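You operate a simulated robot arm through the tools that you are given. There is no shell and no other tool.

Carry out the task below with a simulated robot arm. There is one attempt and no reset: what you move stays moved.

JOB
Fit the 50 mm wheel on the tall axle, then spacer and orange pin.
Fine: take the spacer that the chart names for that wheel; push the pin home through the axle.

Only the result counts: the job must be done as asked and must still hold three seconds after the hand-in. Knocking over, shifting, dropping, spilling or breaking anything else fails it.

ROBOT AND FRAMES
A 7-joint arm with a fingered hand, fixed in place. Base frame: the origin is at the foot of the arm, x ahead of it, y to its left, z up. Lengths are in mm, angles in rad, forces in N, time in s.
Its first joint turns from -1.204 to 3.002 rad. Payload 5 kg.
The TCP is the grasp point between the finger pads, 32 mm short of the fingertips. In the tool frame z runs along the fingers and y along their closing line. Largest opening 160 mm; the body of the gripper starts 89 mm behind the TCP. The gripper is a hand of 3 fingers: y runs from the thumb to the fingers, the wrist lies at [0, 0, -252] in the tool frame.
Orientation is that of the tool frame in the base frame, as [roll, pitch, yaw] about the fixed x, y, z axes, in that order (R = Rz(yaw) Ry(pitch) Rx(roll)). With the fingers straight down and closing along the base's y, the tool's x points along the base's -x, its y along +y and its z along -z.

CONTROLS
- The arm moves only by the tool nudge_tool. Its argument "rows" is a list of rows, each a list of 2 entries, a list of its own where there are three numbers: the shift along the tool's x, y, z in mm, then the turn, a rotation vector about the tool's x, y, z in rad. In form: [[[dx, dy, dz], [wx, wy, wz]], ...]. A call has 1 to 20 rows; each row shifts and turns the commanded pose from where the row before left it, along the tool's axes as they then stand. Each row takes 0.2 s and may step no farther than 50 mm and 0.15 rad from the row before; otherwise, the whole call is refused. A pose out of reach is approached as far as the arm can. The call stops where the force on the tool passes 40 N (or 10 N more than at its start, if that is more) or the arm is blocked; 0.2 s more then pass. In this call time passes only in rows, and 0.2 s behind the last. The reply holds the time, the measured pose of the TCP, the force on the tool along the base axes, the opening and the grip force, in the units named above and with some noise, with the torque about the TCP (base axes, N m) and any sound that the robot's microphone picked up.
- Cameras (640 x 400 px; columns grow to the right, rows downward): "scene" is fixed at [49.2, 501, 1454.1]; the picture's right is [-0.51, -0.86, 0.00], its down [-0.38, 0.22, -0.90] and it looks along [0.77, -0.46, -0.44] (base axes); focal length 325 px, centre (320, 200). "wrist" rides on the gripper at [65, -4, -116] in the tool frame; the picture's right is [0.06, 1.00, 0.00], its down [-0.87, 0.05, -0.49] and it looks along [-0.49, 0.03, 0.87] (tool axes); focal length 261 px, centre (320, 200). There is no depth. A picture from a camera that has moved, and an enlarged one, comes with that camera's place and axes in the base frame and with its lens.
- capture(camera): a new picture of that camera. It takes no simulated time.
- raise_lower(by): slides the trunk up (or, below 0, down) by that many mm; the arm rides with it, the base frame stays. It gives what a move gives, with no picture.
- curl_fingers(finger1, finger2, thumb_bend): sets how far each is bent, from 0 (flat) to 100 (curled in); at 30 the hand is open as for a grip, at 70 the pads meet at the TCP. One left out holds its place. A second passes; each finger stops where it meets its share of the squeeze, and holds until it gets a number again. It is the only way to open and close the hand. It gives what a move gives, with no picture; readings hold the bend of each and the force on the fingers (four entries, about 0 where the hand has none), thumb and palm.
- zoom(camera, box): a new picture of the part [left, top, right, bottom] of that camera's present view, enlarged. It takes no simulated time.
- finish_job(): hands the job in; it is judged then, once.

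Nothing tells you positions but the pictures and the camera data. Unless the task says otherwise, let go and move clear before handing in.

The tools are called after ">>>" as a command line: name --argument value ..., lists and objects as JSON in quotes. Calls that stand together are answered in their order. nudge_tool: Moves the arm, as the interface text tells. Its arguments: {"type":"object","properties":{"rows":{"type":"array"}},"required":["rows"]} The other tools are called the same way: raise_lower (by) slides the trunk up or down; curl_fingers (finger1, finger2, thumb_bend) moves the fingers one by one; capture (camera) takes a picture; zoom (camera, box) takes an enlarged picture of a part of a camera's view; finish_job () hands the job in.

At the start:

```text
time: 0.0
tcp_pos: [641.9, -714.7, 1219.7]
orientation: [-3.141, -0.001, -3.141]
wrist_force: [-0.7, -0.7, 0.8]
moment: [0.01, 0.0, 0.01]
opening: 159.9
finger_force: 0.1
shape: jaw
bend: [30.0, 30.0, 30.0]
finger forces: [0.0, 0.1, 0.0, 0.0, 0.0, 0.1]
trunk travel left (down, up): [-600.0, 340.0]
```

scene: 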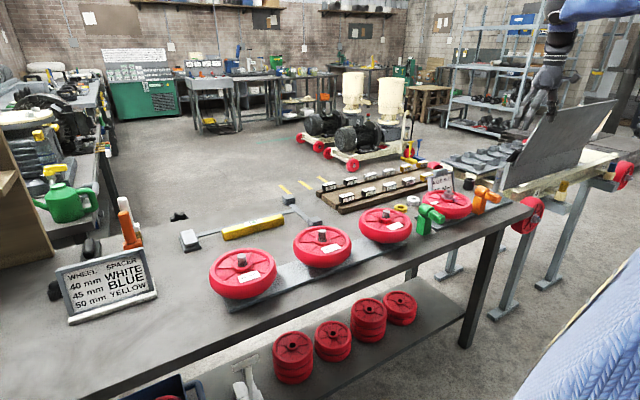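
wrist: 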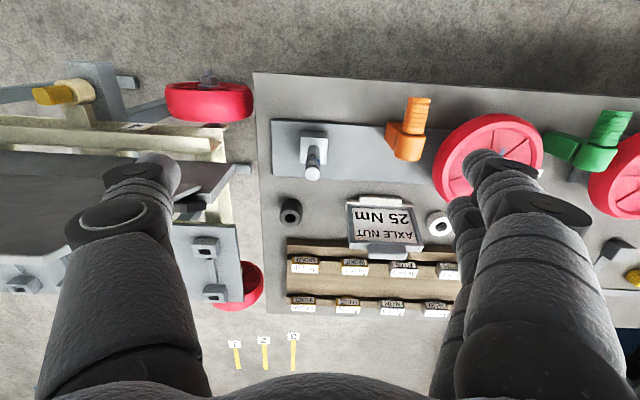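

I see a bench with four red wheels, a chart (50 mm → YELLOW), spacers, orange and green pins and an axle on a plate. I'll look closer before moving.

>>> zoom --camera "scene" --box '[40, 230, 180, 330]'

>>> zoom --camera "scene" --box '[380, 150, 540, 250]'

>>> zoom --camera "scene" --box '[200, 190, 420, 320]'

>>> zoom --camera "wrist" --box '[240, 70, 640, 320]'

>>> zoom --camera "scene" --box '[430, 100, 640, 320]'

```text
4.00 times, centred on (110, 280) of scene
camera zoom: at [49.2, 501.0, 1454.1], right [-0.51, -0.86, 0.0], down [-0.38, 0.22, -0.9], along [0.77, -0.46, -0.44], focal length 1301 px, centre (1160, -120)
```

zoom: 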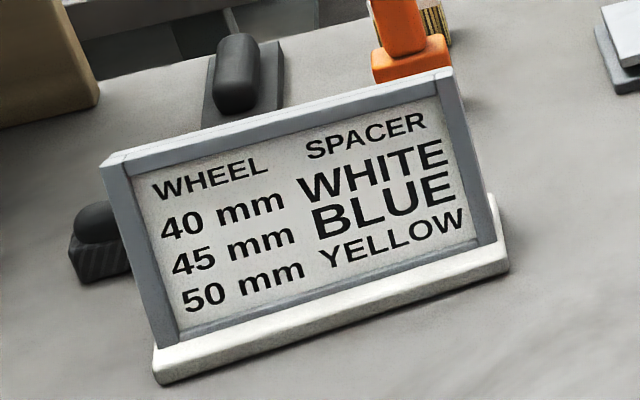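

```text
4.00 times, centred on (460, 200) of scene
camera zoom: at [49.2, 501.0, 1454.1], right [-0.51, -0.86, 0.0], down [-0.38, 0.22, -0.9], along [0.77, -0.46, -0.44], focal length 1301 px, centre (-240, 200)
```

zoom: 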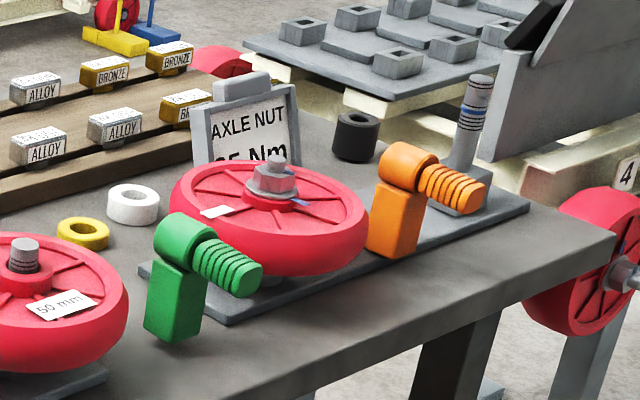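

```text
2.91 times, centred on (310, 255) of scene
camera zoom: at [49.2, 501.0, 1454.1], right [-0.51, -0.86, 0.0], down [-0.38, 0.22, -0.9], along [0.77, -0.46, -0.44], focal length 946 px, centre (349, 40)
```

zoom: 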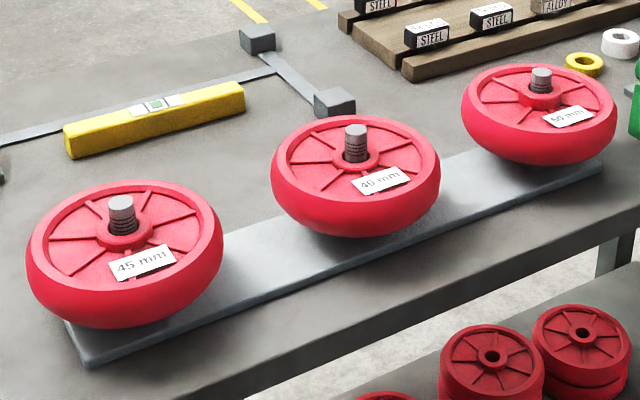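

```text
1.60 times, centred on (440, 195) of wrist
camera zoom: at [576.4, -719.1, 1335.5], right [-0.06, 1.0, 0.0], down [0.87, 0.05, 0.49], along [0.49, 0.03, -0.87], focal length 417 px, centre (128, 208)
```

zoom: 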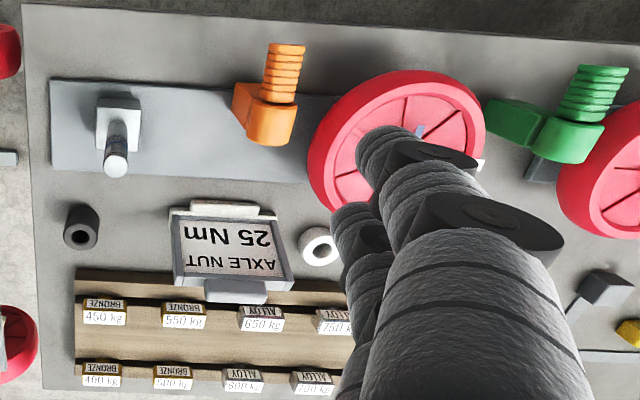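

```text
1.82 times, centred on (535, 210) of scene
camera zoom: at [49.2, 501.0, 1454.1], right [-0.51, -0.86, 0.0], down [-0.38, 0.22, -0.9], along [0.77, -0.46, -0.44], focal length 591 px, centre (-71, 182)
```

zoom: 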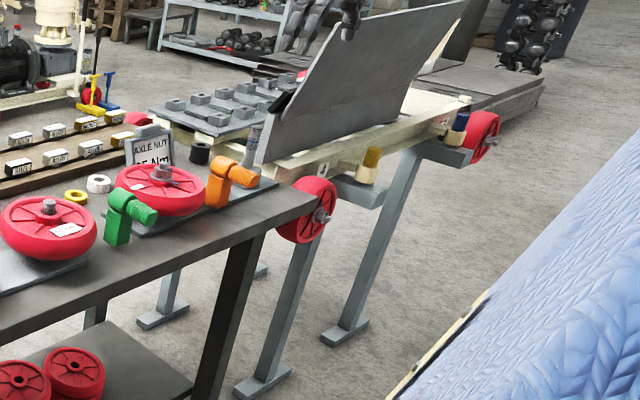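

The chart reads 50 mm → YELLOW. The 50 mm wheel seems to be near (740, -165), the tall axle near (715, -720) and the bench top near z 865. I'll test the reach toward the axle at a safe height and look from there.

>>> nudge_tool --rows '[[[-40, 0, 0], [0, 0, 0]], [[-36, 0, 0], [0, 0, 0]]]'

>>> zoom --camera "scene" --box '[340, 190, 420, 240]'

>>> zoom --camera "scene" --box '[400, 160, 512, 230]'

```text
time: 0.6
tcp_pos: [717.7, -715.3, 1219.7]
orientation: [3.141, 0.0, 3.141]
wrist_force: [-0.4, 0.0, 0.6]
moment: [0.02, -0.03, 0.0]
opening: 159.8
finger_force: 0.1
shape: jaw
bend: [30.0, 30.0, 30.0]
finger forces: [0.0, 0.1, 0.0, 0.0, 0.0, 0.0]
trunk travel left (down, up): [-600.0, 340.0]
```

```text
8.00 times, centred on (380, 215) of scene
camera zoom: at [49.2, 501.0, 1454.1], right [-0.51, -0.86, 0.0], down [-0.38, 0.22, -0.9], along [0.77, -0.46, -0.44], focal length 2602 px, centre (-160, 80)
```

zoom: 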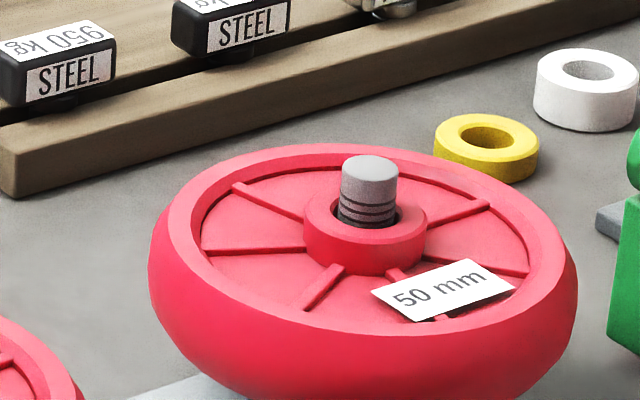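

```text
5.71 times, centred on (456, 195) of scene
camera zoom: at [49.2, 501.0, 1454.1], right [-0.51, -0.86, 0.0], down [-0.38, 0.22, -0.9], along [0.77, -0.46, -0.44], focal length 1859 px, centre (-457, 229)
```

zoom: 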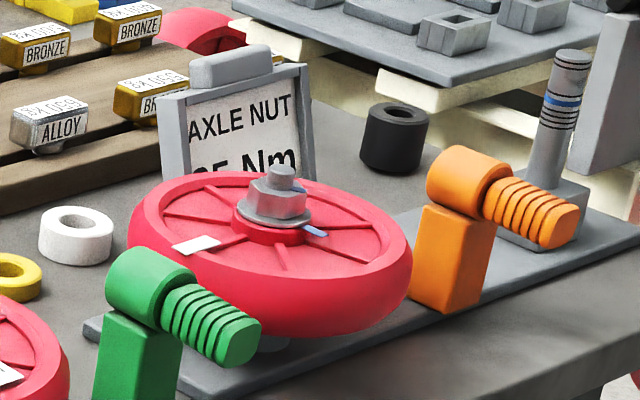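

The arm reaches over the axle fine. I'll take a close look at the tall axle and the orange pin from here.

>>> capture --camera "wrist"

>>> zoom --camera "scene" --box '[460, 150, 540, 200]'

>>> zoom --camera "scene" --box '[465, 180, 513, 220]'

```text
taken
camera wrist: at [653.2, -720.0, 1335.2], right [-0.06, 1.0, 0.0], down [0.87, 0.05, 0.49], along [0.49, 0.03, -0.87], focal length 261 px, centre (320, 200)
```

wrist: 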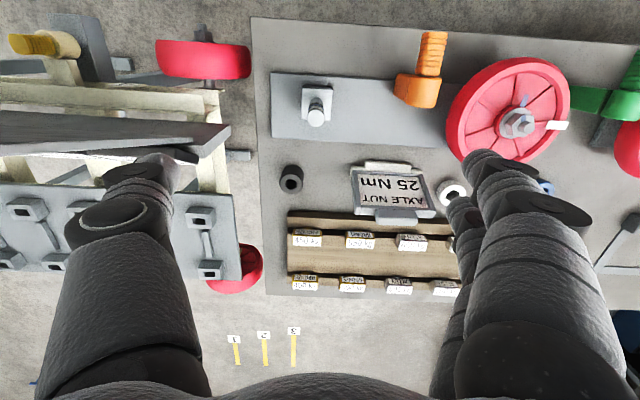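

```text
8.00 times, centred on (500, 175) of scene
camera zoom: at [49.2, 501.0, 1454.1], right [-0.51, -0.86, 0.0], down [-0.38, 0.22, -0.9], along [0.77, -0.46, -0.44], focal length 2602 px, centre (-1120, 400)
```

zoom: 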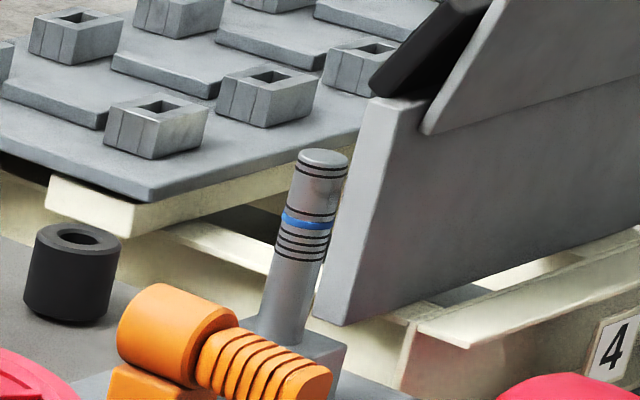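

```text
10.00 times, centred on (489, 200) of scene
camera zoom: at [49.2, 501.0, 1454.1], right [-0.51, -0.86, 0.0], down [-0.38, 0.22, -0.9], along [0.77, -0.46, -0.44], focal length 3252 px, centre (-1370, 200)
```

zoom: 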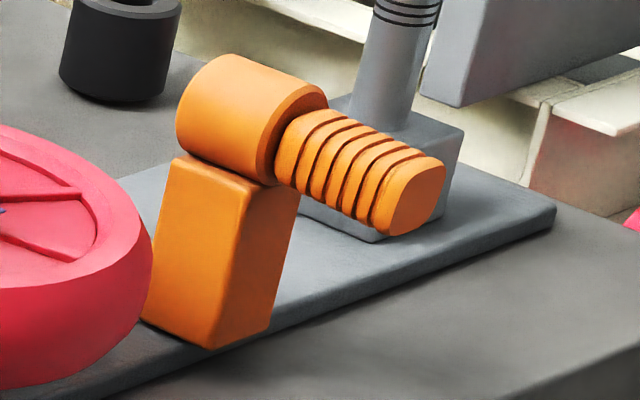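

>>> zoom --camera "wrist" --box '[380, 20, 480, 120]'

>>> zoom --camera "wrist" --box '[270, 60, 370, 160]'

>>> zoom --camera "wrist" --box '[440, 50, 640, 210]'

```text
4.00 times, centred on (430, 70) of wrist
camera zoom: at [653.2, -720.0, 1335.2], right [-0.06, 1.0, 0.0], down [0.87, 0.05, 0.49], along [0.49, 0.03, -0.87], focal length 1043 px, centre (-120, 720)
```

zoom: 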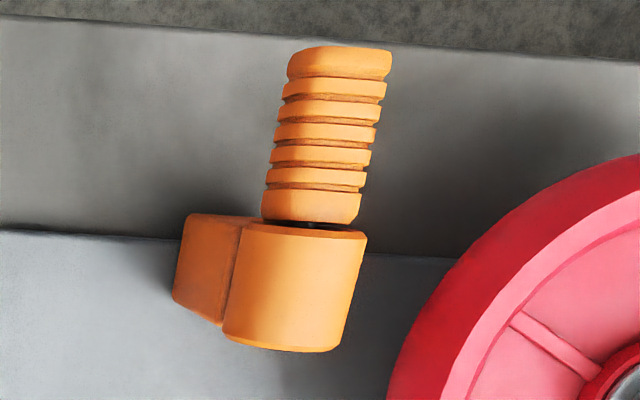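

```text
4.00 times, centred on (320, 110) of wrist
camera zoom: at [653.2, -720.0, 1335.2], right [-0.06, 1.0, 0.0], down [0.87, 0.05, 0.49], along [0.49, 0.03, -0.87], focal length 1043 px, centre (320, 560)
```

zoom: 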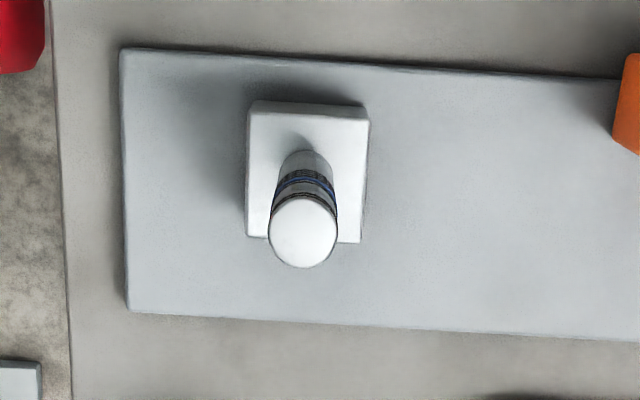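

```text
2.50 times, centred on (540, 130) of wrist
camera zoom: at [653.2, -720.0, 1335.2], right [-0.06, 1.0, 0.0], down [0.87, 0.05, 0.49], along [0.49, 0.03, -0.87], focal length 652 px, centre (-230, 375)
```

zoom: 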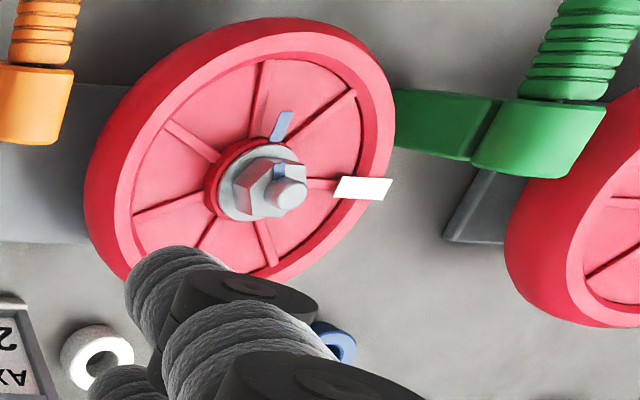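

>>> zoom --camera "wrist" --box '[298, 84, 338, 129]'

>>> zoom --camera "scene" --box '[490, 164, 510, 200]'

```text
8.89 times, centred on (318, 106) of wrist
camera zoom: at [653.2, -720.0, 1335.2], right [-0.06, 1.0, 0.0], down [0.87, 0.05, 0.49], along [0.49, 0.03, -0.87], focal length 2317 px, centre (338, 1031)
```

zoom: 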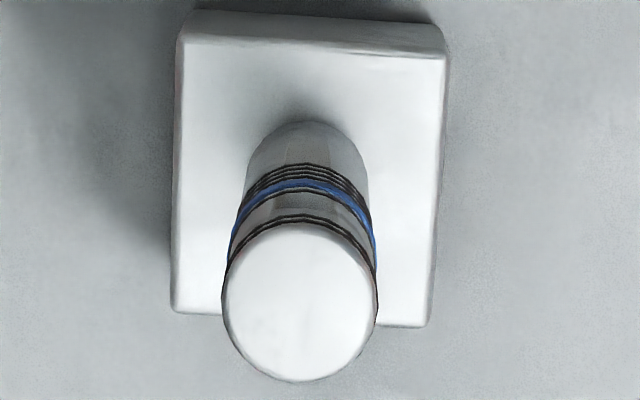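

```text
11.11 times, centred on (500, 182) of scene
camera zoom: at [49.2, 501.0, 1454.1], right [-0.51, -0.86, 0.0], down [-0.38, 0.22, -0.9], along [0.77, -0.46, -0.44], focal length 3614 px, centre (-1680, 400)
```

zoom: 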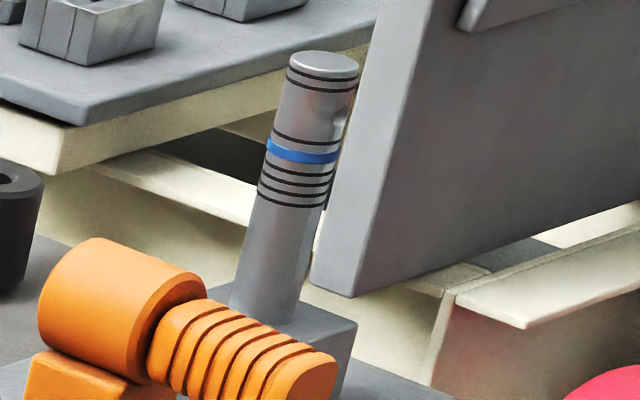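

I see a small dull patch on the robot side of the axle between the rings, maybe the cross hole. I'll back off, tilt the hand and lower the wrist camera for an oblique look at the axle and the pin stand.

>>> nudge_tool --rows '[[[50, 0, 0], [0, 0, 0]], [[50, 0, 0], [0, 0, 0]], [[0, 0, 0], [0, -0.125, 0]], [[0, 0, 0], [0, -0.125, 0]], [[0, 0, 0], [0, -0.125, 0]], [[0, 0, 0], [0, -0.125, 0]], [[19.2, 0, 35.1], [0, 0, 0]], [[19.2, 0, 35.1], [0, 0, 0]], [[19.2, 0, 35.1], [0, 0, 0]], [[19.2, 0, 35.1], [0, 0, 0]]]'

>>> capture --camera "wrist"

>>> capture --camera "scene"

```text
time: 2.8
tcp_pos: [617.5, -713.0, 1058.5]
orientation: [3.14, 0.499, 3.141]
wrist_force: [0.3, -0.2, 0.1]
moment: [0.03, -0.03, -0.02]
opening: 159.8
finger_force: 0.0
shape: jaw
bend: [30.0, 30.0, 30.0]
finger forces: [0.0, 0.0, 0.0, 0.1, 0.1, 0.1]
trunk travel left (down, up): [-600.0, 340.0]
```

```text
taken
camera wrist: at [504.2, -718.3, 1129.4], right [-0.05, 1.0, -0.03], down [0.53, 0.05, 0.85], along [0.85, 0.03, -0.53], focal length 261 px, centre (320, 200)
```

wrist: 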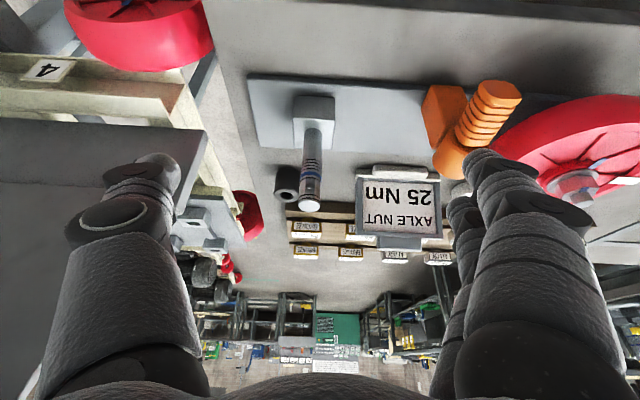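

```text
taken
```

scene: 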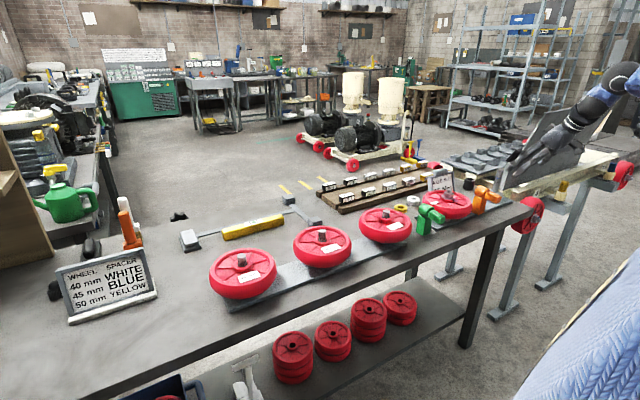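

>>> zoom --camera "wrist" --box '[280, 90, 344, 220]'

>>> zoom --camera "wrist" --box '[290, 140, 330, 215]'

>>> zoom --camera "wrist" --box '[410, 70, 530, 190]'

```text
3.08 times, centred on (312, 155) of wrist
camera zoom: at [504.2, -718.3, 1129.4], right [-0.05, 1.0, -0.03], down [0.53, 0.05, 0.85], along [0.85, 0.03, -0.53], focal length 802 px, centre (345, 338)
```

zoom: 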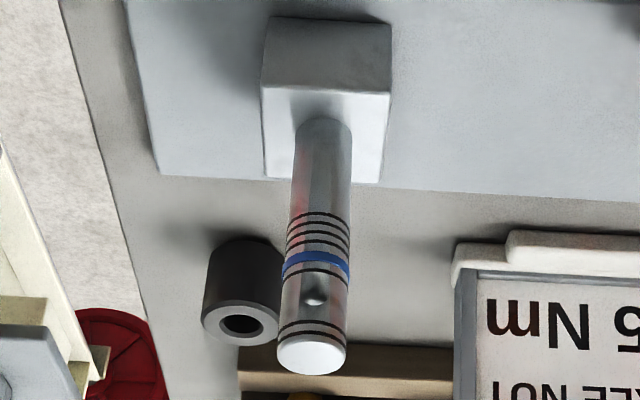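

```text
5.33 times, centred on (310, 178) of wrist
camera zoom: at [504.2, -718.3, 1129.4], right [-0.05, 1.0, -0.03], down [0.53, 0.05, 0.85], along [0.85, 0.03, -0.53], focal length 1390 px, centre (373, 320)
```

zoom: 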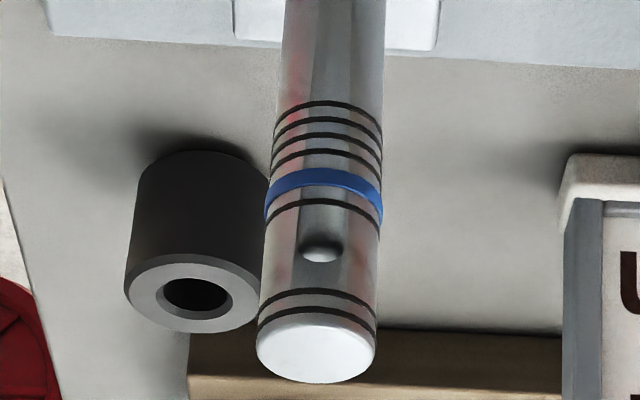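

```text
3.33 times, centred on (470, 130) of wrist
camera zoom: at [504.2, -718.3, 1129.4], right [-0.05, 1.0, -0.03], down [0.53, 0.05, 0.85], along [0.85, 0.03, -0.53], focal length 869 px, centre (-180, 433)
```

zoom: 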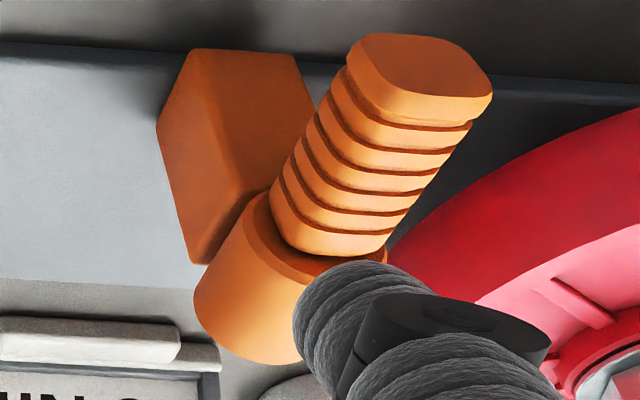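

The cross hole shows clearly above the blue band and faces the robot (-x). I put the axle at about (724, -721), its top near z 998 and the hole near z 983. Next I'll untilt and move above the 50 mm wheel to measure it.

>>> nudge_tool --rows '[[[-19.2, 0, -35.1], [0, 0, 0]], [[-19.2, 0, -35.1], [0, 0, 0]], [[-19.2, 0, -35.1], [0, 0, 0]], [[-19.2, 0, -35.1], [0, 0, 0]], [[0, 0, 0], [0, 0.125, 0]], [[0, 0, 0], [0, 0.125, 0]], [[0, 0, 0], [0, 0.125, 0]], [[0, 0, 0], [0, 0.125, 0]], [[-10, 48, 0], [0, 0, 0]], [[-10, 48, 0], [0, 0, 0]], [[-10, 48, 0], [0, 0, 0]], [[-10, 48, 0], [0, 0, 0]], [[-10, 48, 0], [0, 0, 0]], [[-10, 48, 0], [0, 0, 0]], [[-10, 48, 0], [0, 0, 0]], [[-10, 48, 0], [0, 0, 0]], [[-10, 48, 0], [0, 0, 0]], [[-10, 48, 0], [0, 0, 0]], [[-10, 48, 0], [0, 0, 0]]]'

>>> capture --camera "wrist"

>>> capture --camera "scene"

```text
time: 6.8
tcp_pos: [720.3, -194.3, 1211.8]
orientation: [3.134, 0.003, 3.14]
wrist_force: [0.5, -0.3, 0.9]
moment: [0.02, -0.06, 0.02]
opening: 159.9
finger_force: 0.0
shape: jaw
bend: [30.0, 30.0, 30.0]
finger forces: [0.0, 0.0, 0.0, 0.1, 0.1, 0.0]
out of reach, approached as far as the arm can: row 19
trunk travel left (down, up): [-600.0, 340.0]
```

```text
taken
camera wrist: at [654.5, -199.1, 1327.2], right [-0.06, 1.0, 0.01], down [0.87, 0.05, 0.5], along [0.49, 0.04, -0.87], focal length 261 px, centre (320, 200)
```

wrist: 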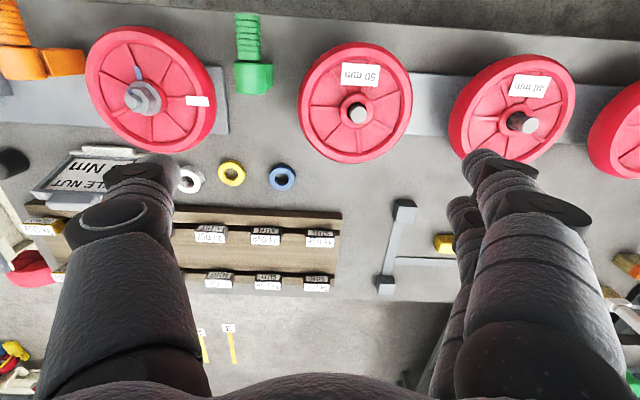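

```text
taken
```

scene: 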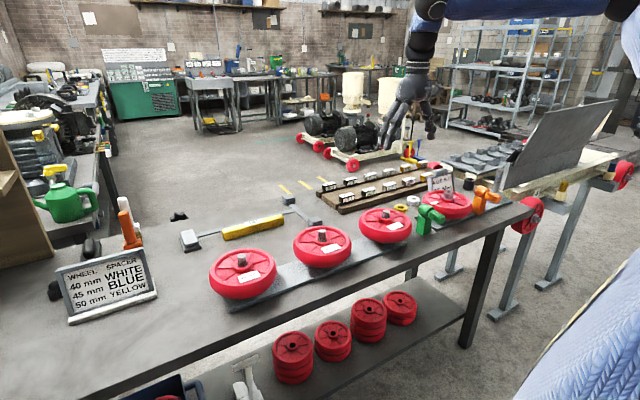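

The arm stopped a little short at this height, so I'll work lower here. Next I'll zoom on the 50 mm wheel and the spacers.

>>> zoom --camera "wrist" --box '[285, 30, 425, 170]'

>>> zoom --camera "wrist" --box '[170, 140, 310, 210]'

>>> nudge_tool --rows '[[[0, 20, 30], [0, 0, 0]], [[0, 20, 30], [0, 0, 0]], [[0, 0, 30], [0, 0, 0]], [[0, 0, 20], [0, 0, 0]]]'

>>> capture --camera "wrist"

```text
2.86 times, centred on (355, 100) of wrist
camera zoom: at [654.5, -199.1, 1327.2], right [-0.06, 1.0, 0.01], down [0.87, 0.05, 0.5], along [0.49, 0.04, -0.87], focal length 745 px, centre (220, 486)
```

zoom: 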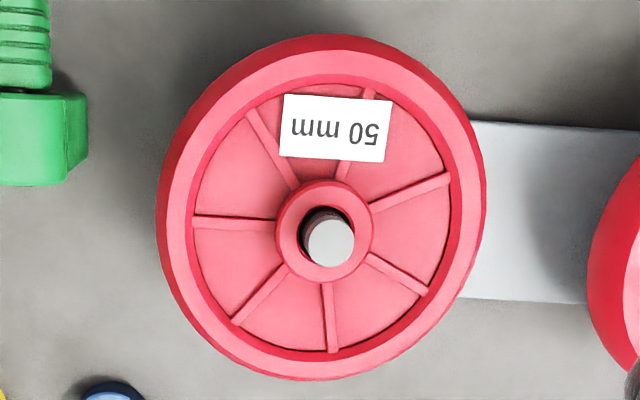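

```text
4.57 times, centred on (240, 175) of wrist
camera zoom: at [654.5, -199.1, 1327.2], right [-0.06, 1.0, 0.01], down [0.87, 0.05, 0.5], along [0.49, 0.04, -0.87], focal length 1192 px, centre (686, 314)
```

zoom: 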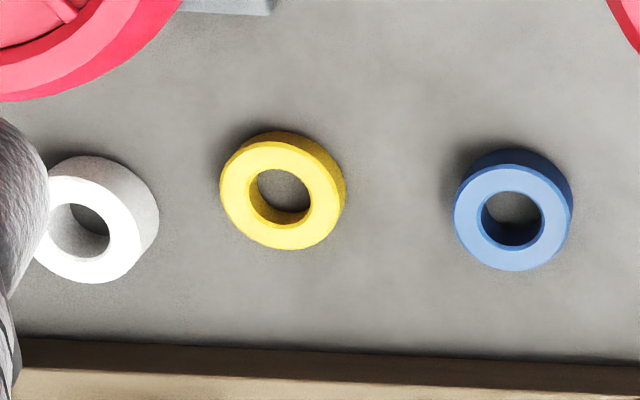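

```text
time: 7.8
tcp_pos: [715.9, -158.7, 1101.1]
orientation: [3.141, 0.002, 3.14]
wrist_force: [-0.1, -0.1, -1.2]
moment: [0.04, -0.01, -0.01]
opening: 159.6
finger_force: 0.1
shape: jaw
bend: [30.0, 30.0, 30.0]
finger forces: [0.1, 0.0, 0.0, 0.0, 0.0, 0.0]
out of reach, approached as far as the arm can: row 1, 2
trunk travel left (down, up): [-600.0, 340.0]
```

```text
taken
camera wrist: at [651.0, -164.3, 1216.7], right [-0.06, 1.0, 0.0], down [0.87, 0.05, 0.49], along [0.49, 0.03, -0.87], focal length 261 px, centre (320, 200)
```

wrist: 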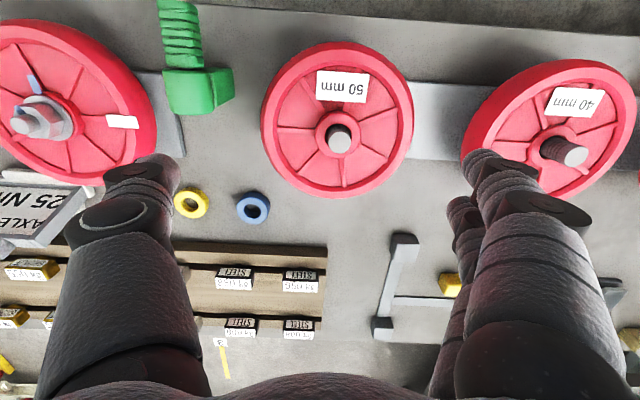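

The 50 mm wheel is about 158 mm across, too wide for the jaws, so I'll grip it by its raised hub, about 47 mm across. I take the hub to be near (725, -142, top 950). I'll turn the hand about 28° so the fingers fall between the spokes and stay off the tag, then look again.

>>> nudge_tool --rows '[[[-9, 17, 30], [0, 0, 0]], [[0, 0, 0], [0, 0, 0.124]], [[0, 0, 0], [0, 0, 0.124]], [[0, 0, 0], [0, 0, 0.124]], [[0, 0, 0], [0, 0, 0.124]]]'

>>> capture --camera "wrist"

>>> zoom --camera "wrist" --box '[220, 40, 420, 240]'

>>> capture --camera "scene"

```text
time: 9.0
tcp_pos: [724.9, -141.6, 1071.0]
orientation: [-3.141, 0.001, 2.644]
wrist_force: [0.0, 0.0, 0.2]
moment: [-0.01, -0.01, 0.01]
opening: 160.1
finger_force: 0.1
shape: jaw
bend: [30.0, 30.0, 30.0]
finger forces: [0.0, 0.0, 0.1, 0.0, 0.0, 0.0]
trunk travel left (down, up): [-600.0, 340.0]
```

```text
taken
camera wrist: at [665.9, -115.8, 1187.7], right [0.42, 0.91, 0.0], down [0.79, -0.37, 0.49], along [0.45, -0.21, -0.87], focal length 261 px, centre (320, 200)
```

wrist: 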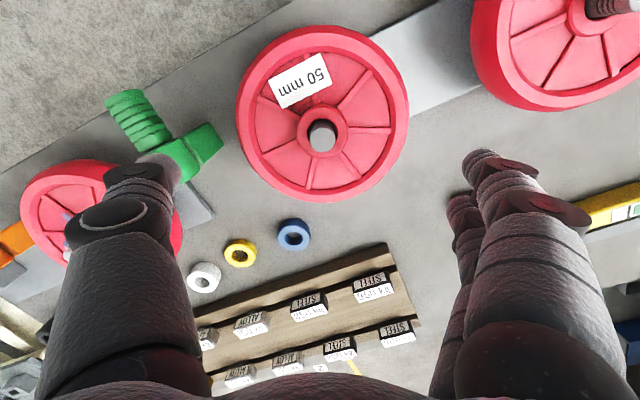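

```text
2.00 times, centred on (320, 140) of wrist
camera zoom: at [665.9, -115.8, 1187.7], right [0.42, 0.91, 0.0], down [0.79, -0.37, 0.49], along [0.45, -0.21, -0.87], focal length 521 px, centre (320, 320)
```

zoom: 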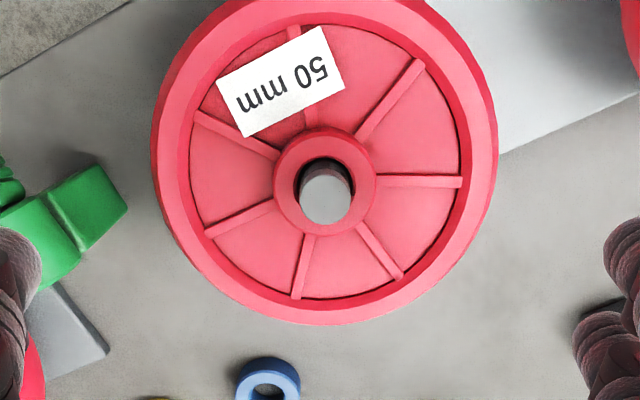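

```text
taken
```

scene: 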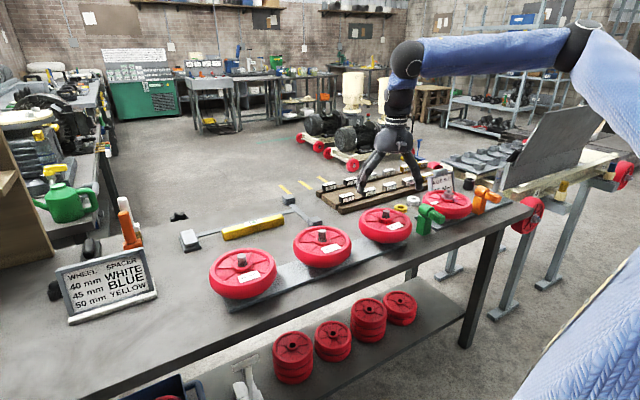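

The hub looks centred within 3 mm of the tool and the spokes line up as planned. I'll partly close the fingers so they fit inside the wheel's recess, then check how the hand looks.

>>> curl_fingers --finger1 52 --finger2 52 --thumb_bend 52

>>> capture --camera "wrist"

>>> zoom --camera "scene" --box '[340, 110, 460, 250]'

```text
time: 10.0
tcp_pos: [725.4, -142.1, 1071.8]
orientation: [3.141, 0.0, 2.645]
wrist_force: [0.9, -0.3, 0.4]
moment: [0.0, -0.03, 0.01]
opening: 80.0
finger_force: 0.1
shape: fingers
bend: [52.0, 52.0, 52.0]
finger forces: [0.0, 0.0, 0.0, 0.0, 0.0, 0.1]
trunk travel left (down, up): [-600.0, 340.0]
```

```text
taken
camera wrist: at [665.4, -115.9, 1187.9], right [0.42, 0.91, 0.0], down [0.79, -0.37, 0.49], along [0.45, -0.21, -0.87], focal length 261 px, centre (320, 200)
```

wrist: 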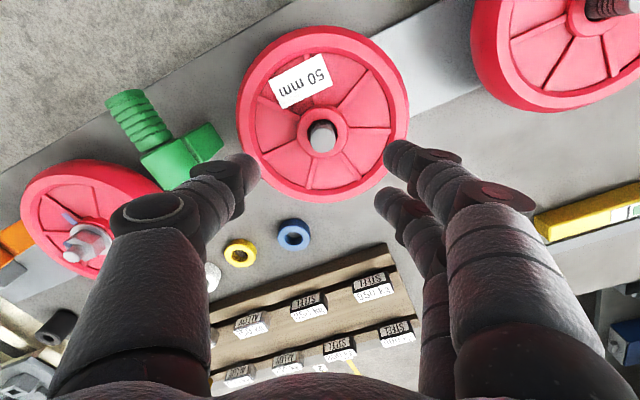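

```text
2.86 times, centred on (400, 180) of scene
camera zoom: at [49.2, 501.0, 1454.1], right [-0.51, -0.86, 0.0], down [-0.38, 0.22, -0.9], along [0.77, -0.46, -0.44], focal length 929 px, centre (91, 257)
```

zoom: 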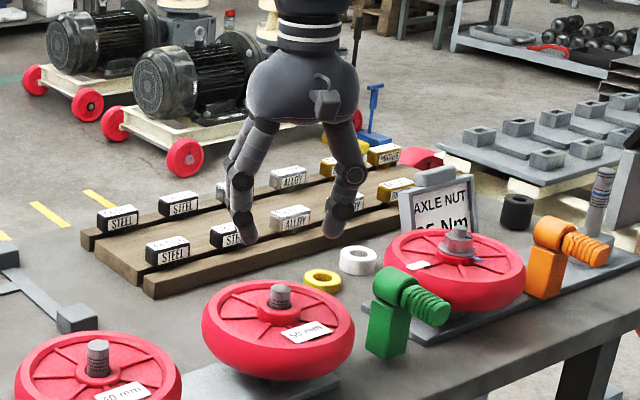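

>>> nudge_tool --rows '[[[3, 2, 25], [0, 0, 0]], [[0, 0, 20], [0, 0, 0]]]'

>>> zoom --camera "wrist" --box '[200, 40, 440, 240]'

>>> zoom --camera "scene" --box '[340, 140, 440, 250]'

```text
time: 10.6
tcp_pos: [722.5, -138.8, 1027.6]
orientation: [3.14, 0.0, 2.646]
wrist_force: [-0.3, 0.6, 0.0]
moment: [-0.02, 0.01, 0.0]
opening: 80.0
finger_force: 0.0
shape: fingers
bend: [52.0, 52.0, 52.0]
finger forces: [0.0, 0.1, 0.1, 0.0, 0.0, 0.0]
trunk travel left (down, up): [-600.0, 340.0]
```

```text
2.00 times, centred on (320, 140) of wrist
camera zoom: at [662.9, -113.1, 1142.8], right [0.42, 0.91, 0.0], down [0.79, -0.37, 0.49], along [0.45, -0.21, -0.87], focal length 521 px, centre (320, 320)
```

zoom: 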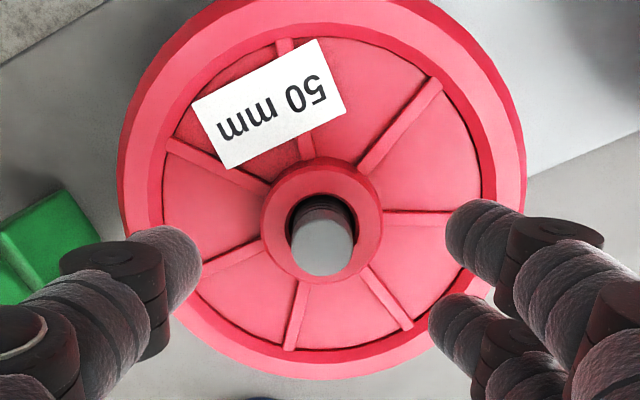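

```text
3.64 times, centred on (390, 195) of scene
camera zoom: at [49.2, 501.0, 1454.1], right [-0.51, -0.86, 0.0], down [-0.38, 0.22, -0.9], along [0.77, -0.46, -0.44], focal length 1183 px, centre (66, 218)
```

zoom: 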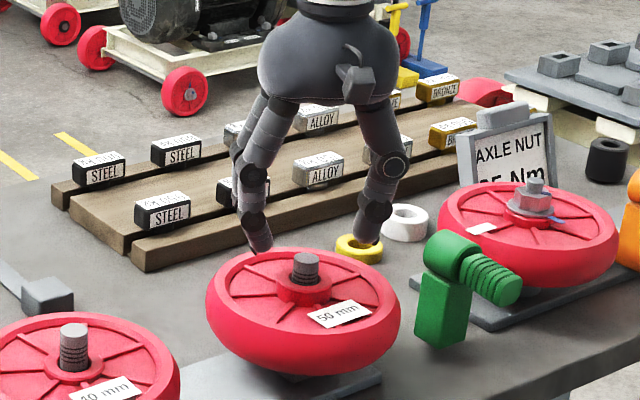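

The hub is centred within about 1.5 mm and the post stands about 19 mm above it. I'll narrow the fingers a little more and go down in steps.

>>> curl_fingers --finger1 55 --finger2 55 --thumb_bend 55

>>> nudge_tool --rows '[[[-1.4, 0.5, 20], [0, 0, 0]], [[0, 0, 20], [0, 0, 0]], [[0, 0, 5], [0, 0, 0]]]'

>>> capture --camera "wrist"

>>> zoom --camera "scene" --box '[340, 180, 430, 250]'

```text
time: 11.6
tcp_pos: [721.6, -140.2, 1027.5]
orientation: [3.14, -0.001, 2.647]
wrist_force: [-0.2, -0.5, 0.1]
moment: [-0.01, -0.01, -0.02]
opening: 67.9
finger_force: 0.0
shape: fingers
bend: [55.0, 55.0, 55.0]
finger forces: [0.0, 0.1, 0.1, 0.0, 0.0, 0.0]
trunk travel left (down, up): [-600.0, 340.0]
```

```text
time: 12.4
tcp_pos: [724.3, -138.8, 982.0]
orientation: [3.141, 0.001, 2.646]
wrist_force: [0.3, -0.8, 2.6]
moment: [-0.1, -0.01, 0.02]
opening: 67.7
finger_force: 0.8
shape: fingers
bend: [55.0, 55.0, 55.0]
finger forces: [0.0, 0.0, 0.0, 0.1, 2.3, 0.1]
trunk travel left (down, up): [-600.0, 340.0]
```

```text
taken
camera wrist: at [664.8, -112.6, 1098.5], right [0.42, 0.91, 0.0], down [0.79, -0.37, 0.49], along [0.45, -0.21, -0.87], focal length 261 px, centre (320, 200)
```

wrist: 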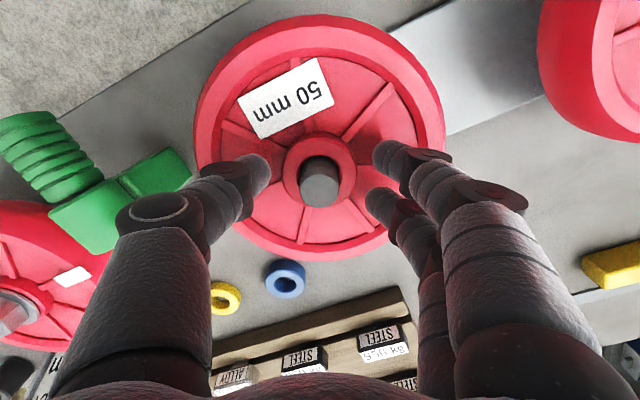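

```text
5.71 times, centred on (385, 215) of scene
camera zoom: at [49.2, 501.0, 1454.1], right [-0.51, -0.86, 0.0], down [-0.38, 0.22, -0.9], along [0.77, -0.46, -0.44], focal length 1859 px, centre (-51, 114)
```

zoom: 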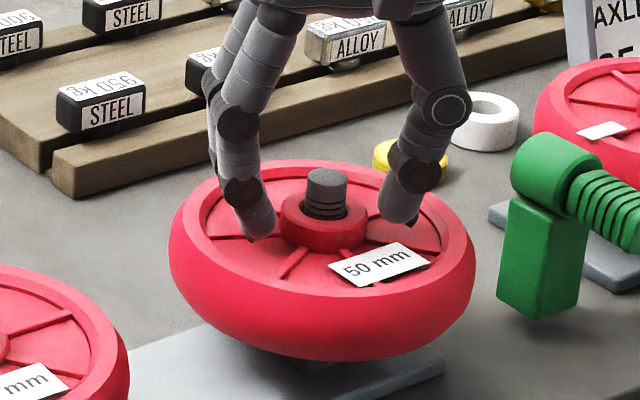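

The thumb reports a light touch (about 2 N), so I'll inspect before going further.

>>> zoom --camera "wrist" --box '[220, 100, 420, 240]'

>>> zoom --camera "scene" --box '[364, 195, 414, 225]'

```text
2.86 times, centred on (320, 170) of wrist
camera zoom: at [664.8, -112.6, 1098.5], right [0.42, 0.91, 0.0], down [0.79, -0.37, 0.49], along [0.45, -0.21, -0.87], focal length 745 px, centre (320, 286)
```

zoom: 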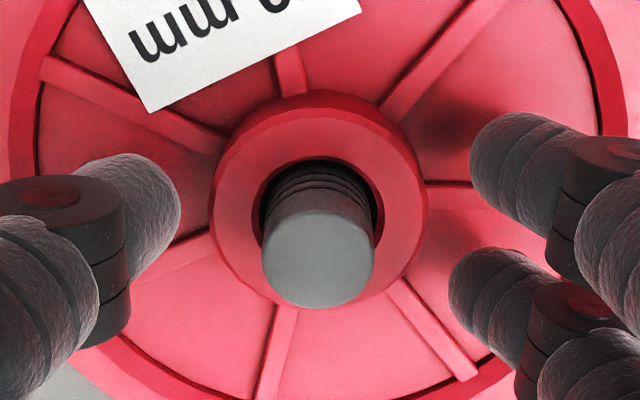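

```text
12.80 times, centred on (389, 210) of scene
camera zoom: at [49.2, 501.0, 1454.1], right [-0.51, -0.86, 0.0], down [-0.38, 0.22, -0.9], along [0.77, -0.46, -0.44], focal length 4163 px, centre (-563, 72)
```

zoom: 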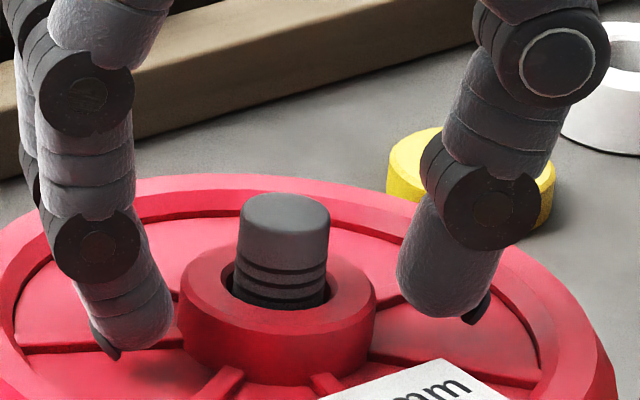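

Scale cues put the hub top near z 947 and the fingertips near z 937, just about at the web and ribs. I'll raise slightly, narrow the fingers to just clear the hub, then look again.

>>> nudge_tool --rows '[[[0, 0, -3], [0, 0, 0]]]'

>>> curl_fingers --finger1 57.5 --finger2 57.5 --thumb_bend 57.5

>>> zoom --camera "wrist" --box '[220, 100, 420, 240]'

>>> zoom --camera "scene" --box '[364, 195, 414, 225]'

```text
time: 12.8
tcp_pos: [724.1, -139.7, 985.7]
orientation: [-3.141, 0.0, 2.646]
wrist_force: [-0.4, -0.4, 0.2]
moment: [0.01, 0.02, 0.02]
opening: 67.8
finger_force: 0.1
shape: fingers
bend: [55.0, 55.0, 55.0]
finger forces: [0.0, 0.1, 0.0, 0.0, 0.0, 0.0]
trunk travel left (down, up): [-600.0, 340.0]
```

```text
time: 13.8
tcp_pos: [722.1, -139.7, 985.4]
orientation: [3.141, 0.0, 2.646]
wrist_force: [0.4, -0.1, 1.6]
moment: [0.01, -0.01, 0.02]
opening: 59.9
finger_force: 0.1
shape: fingers
bend: [57.0, 57.0, 57.0]
finger forces: [0.0, 0.0, 0.0, 0.0, 0.0, 0.0]
trunk travel left (down, up): [-600.0, 340.0]
```

```text
2.86 times, centred on (320, 170) of wrist
camera zoom: at [664.6, -112.9, 1101.5], right [0.42, 0.91, 0.0], down [0.79, -0.37, 0.49], along [0.45, -0.21, -0.87], focal length 745 px, centre (320, 286)
```

zoom: 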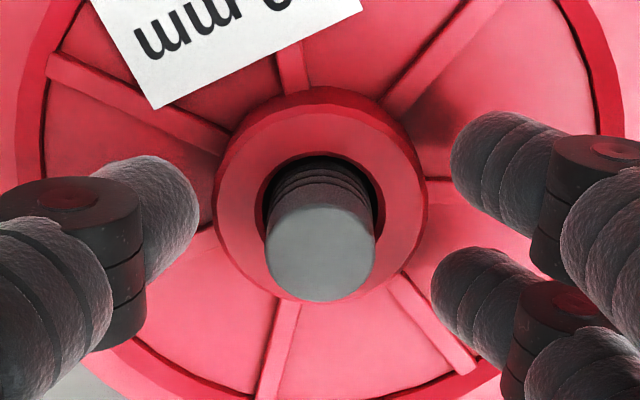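

```text
12.80 times, centred on (389, 210) of scene
camera zoom: at [49.2, 501.0, 1454.1], right [-0.51, -0.86, 0.0], down [-0.38, 0.22, -0.9], along [0.77, -0.46, -0.44], focal length 4163 px, centre (-563, 72)
```

zoom: 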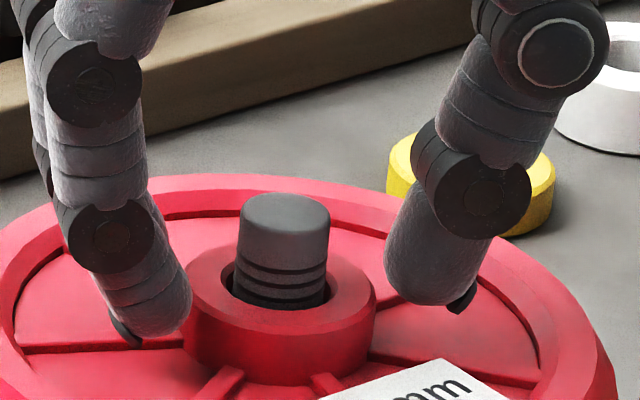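

>>> nudge_tool --rows '[[[0, 0, 3], [0, 0, 0]], [[0, 0, 2], [0, 0, 0]]]'

>>> zoom --camera "scene" --box '[364, 195, 414, 225]'

```text
time: 14.4
tcp_pos: [722.8, -138.8, 982.6]
orientation: [3.139, 0.001, 2.646]
wrist_force: [1.1, -1.7, 15.4]
moment: [-0.46, 0.22, 0.04]
opening: 60.0
finger_force: 8.1
shape: fingers
bend: [57.0, 57.0, 57.0]
finger forces: [1.6, 1.0, 0.0, 0.0, 13.1, 0.0]
trunk travel left (down, up): [-600.0, 340.0]
```

```text
12.80 times, centred on (389, 210) of scene
camera zoom: at [49.2, 501.0, 1454.1], right [-0.51, -0.86, 0.0], down [-0.38, 0.22, -0.9], along [0.77, -0.46, -0.44], focal length 4163 px, centre (-563, 72)
```

zoom: 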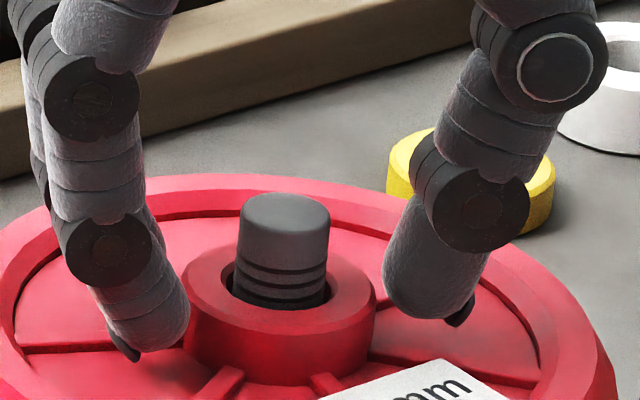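

The tips are now touching the wheel's web. I'll back off 2 mm and close on the hub.

>>> nudge_tool --rows '[[[0, 0, -4], [0, 0, 0]]]'

>>> curl_fingers --finger1 66 --finger2 66 --thumb_bend 66

>>> zoom --camera "wrist" --box '[220, 100, 420, 240]'

>>> zoom --camera "scene" --box '[364, 195, 414, 225]'

```text
time: 14.8
tcp_pos: [723.8, -139.6, 983.3]
orientation: [-3.14, -0.001, 2.647]
wrist_force: [-0.2, -0.4, 0.1]
moment: [0.02, 0.0, -0.01]
opening: 59.4
finger_force: 0.1
shape: fingers
bend: [57.0, 57.0, 57.0]
finger forces: [0.0, 0.1, 0.0, 0.0, 0.0, 0.1]
trunk travel left (down, up): [-600.0, 340.0]
```

```text
time: 15.8
tcp_pos: [724.9, -139.1, 985.2]
orientation: [3.141, 0.003, 2.648]
wrist_force: [-1.0, -2.2, 5.5]
moment: [-0.07, 0.04, 0.0]
opening: 39.2
finger_force: 6.6
shape: fingers
bend: [64.0, 63.0, 64.0]
finger forces: [2.8, 3.5, 0.1, 0.1, 7.4, 0.0]
trunk travel left (down, up): [-600.0, 340.0]
```

```text
2.86 times, centred on (320, 170) of wrist
camera zoom: at [664.2, -112.1, 1100.6], right [0.42, 0.91, 0.0], down [0.79, -0.37, 0.49], along [0.45, -0.21, -0.87], focal length 745 px, centre (320, 286)
```

zoom: 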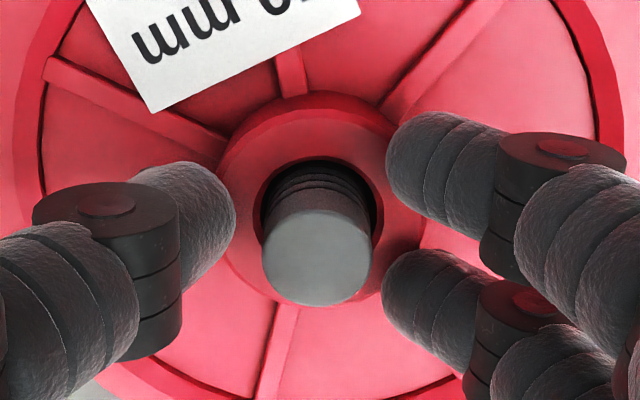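

```text
12.80 times, centred on (389, 210) of scene
camera zoom: at [49.2, 501.0, 1454.1], right [-0.51, -0.86, 0.0], down [-0.38, 0.22, -0.9], along [0.77, -0.46, -0.44], focal length 4163 px, centre (-563, 72)
```

zoom: 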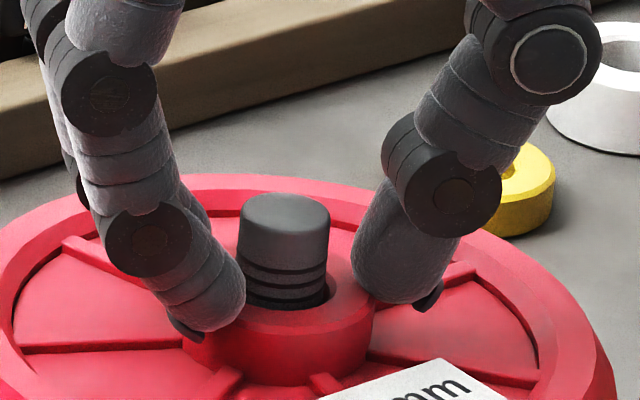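

The grip took hold near the top of the hub with light force. I'll reopen slightly, settle a few mm lower and close harder for a deeper hold.

>>> curl_fingers --finger1 60 --finger2 60 --thumb_bend 60

>>> nudge_tool --rows '[[[0, 0, 2], [0, 0, 0]], [[0, 0, 1], [0, 0, 0]]]'

>>> zoom --camera "scene" --box '[364, 195, 414, 225]'

>>> zoom --camera "wrist" --box '[220, 100, 420, 240]'

```text
time: 16.8
tcp_pos: [723.7, -139.6, 985.4]
orientation: [-3.141, 0.0, 2.647]
wrist_force: [-1.5, -1.4, 4.6]
moment: [-0.16, 0.11, -0.01]
opening: 47.1
finger_force: 2.0
shape: fingers
bend: [60.0, 60.0, 60.0]
finger forces: [0.0, 0.0, 0.0, 0.0, 4.4, 0.0]
trunk travel left (down, up): [-600.0, 340.0]
```

```text
time: 17.4
tcp_pos: [723.2, -138.9, 981.6]
orientation: [-3.141, 0.001, 2.646]
wrist_force: [-1.8, -1.3, 6.4]
moment: [-0.13, 0.04, 0.01]
opening: 48.7
finger_force: 2.8
shape: fingers
bend: [60.0, 60.0, 60.0]
finger forces: [0.5, 1.1, 0.0, 0.0, 4.6, 0.0]
trunk travel left (down, up): [-600.0, 340.0]
```

```text
12.80 times, centred on (389, 210) of scene
camera zoom: at [49.2, 501.0, 1454.1], right [-0.51, -0.86, 0.0], down [-0.38, 0.22, -0.9], along [0.77, -0.46, -0.44], focal length 4163 px, centre (-563, 72)
```

zoom: 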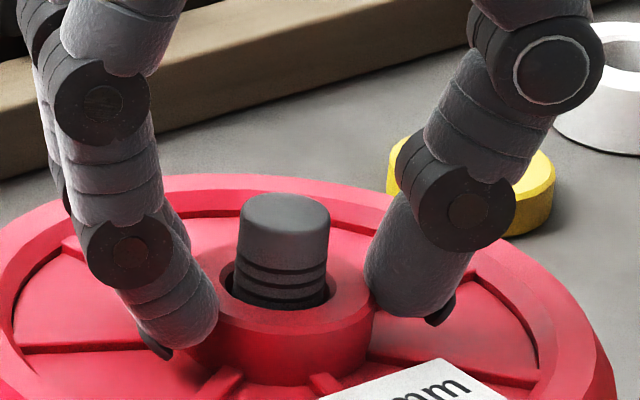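

```text
2.86 times, centred on (320, 170) of wrist
camera zoom: at [664.1, -112.8, 1097.4], right [0.42, 0.91, 0.0], down [0.79, -0.37, 0.49], along [0.45, -0.21, -0.87], focal length 745 px, centre (320, 286)
```

zoom: 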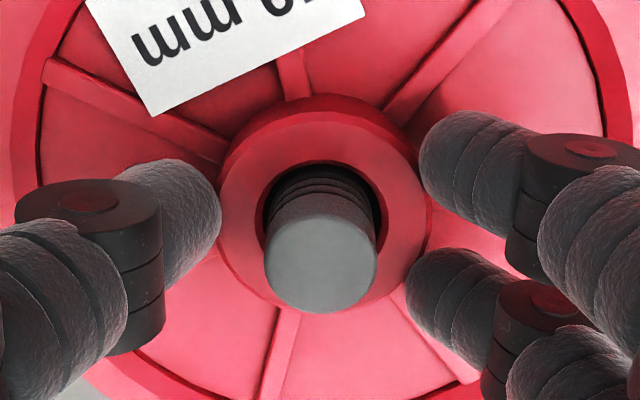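

>>> curl_fingers --finger1 80 --finger2 80 --thumb_bend 80

>>> zoom --camera "scene" --box '[364, 195, 414, 225]'

>>> zoom --camera "wrist" --box '[220, 100, 420, 240]'

```text
time: 18.4
tcp_pos: [723.7, -139.4, 981.8]
orientation: [3.14, 0.0, 2.646]
wrist_force: [-3.7, -1.2, 1.4]
moment: [0.01, 0.08, 0.04]
opening: 43.4
finger_force: 22.7
shape: fingers
bend: [63.0, 62.0, 65.0]
finger forces: [10.9, 11.7, 0.0, 0.0, 22.5, 0.0]
trunk travel left (down, up): [-600.0, 340.0]
```

```text
12.80 times, centred on (389, 210) of scene
camera zoom: at [49.2, 501.0, 1454.1], right [-0.51, -0.86, 0.0], down [-0.38, 0.22, -0.9], along [0.77, -0.46, -0.44], focal length 4163 px, centre (-563, 72)
```

zoom: 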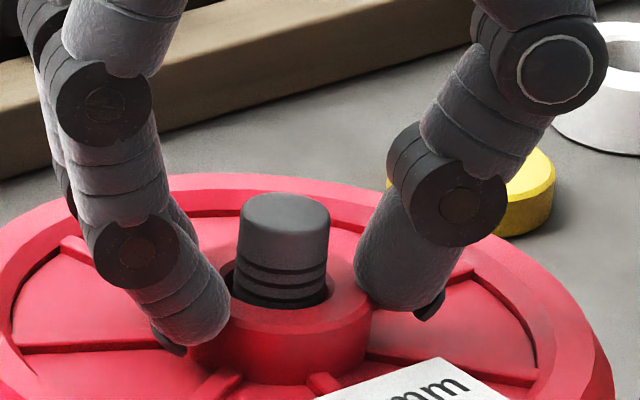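

```text
2.86 times, centred on (320, 170) of wrist
camera zoom: at [664.3, -113.0, 1097.1], right [0.42, 0.91, 0.0], down [0.79, -0.37, 0.49], along [0.45, -0.21, -0.87], focal length 745 px, centre (320, 286)
```

zoom: 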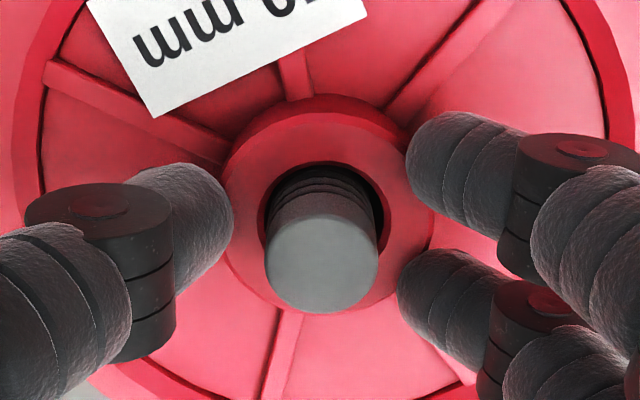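

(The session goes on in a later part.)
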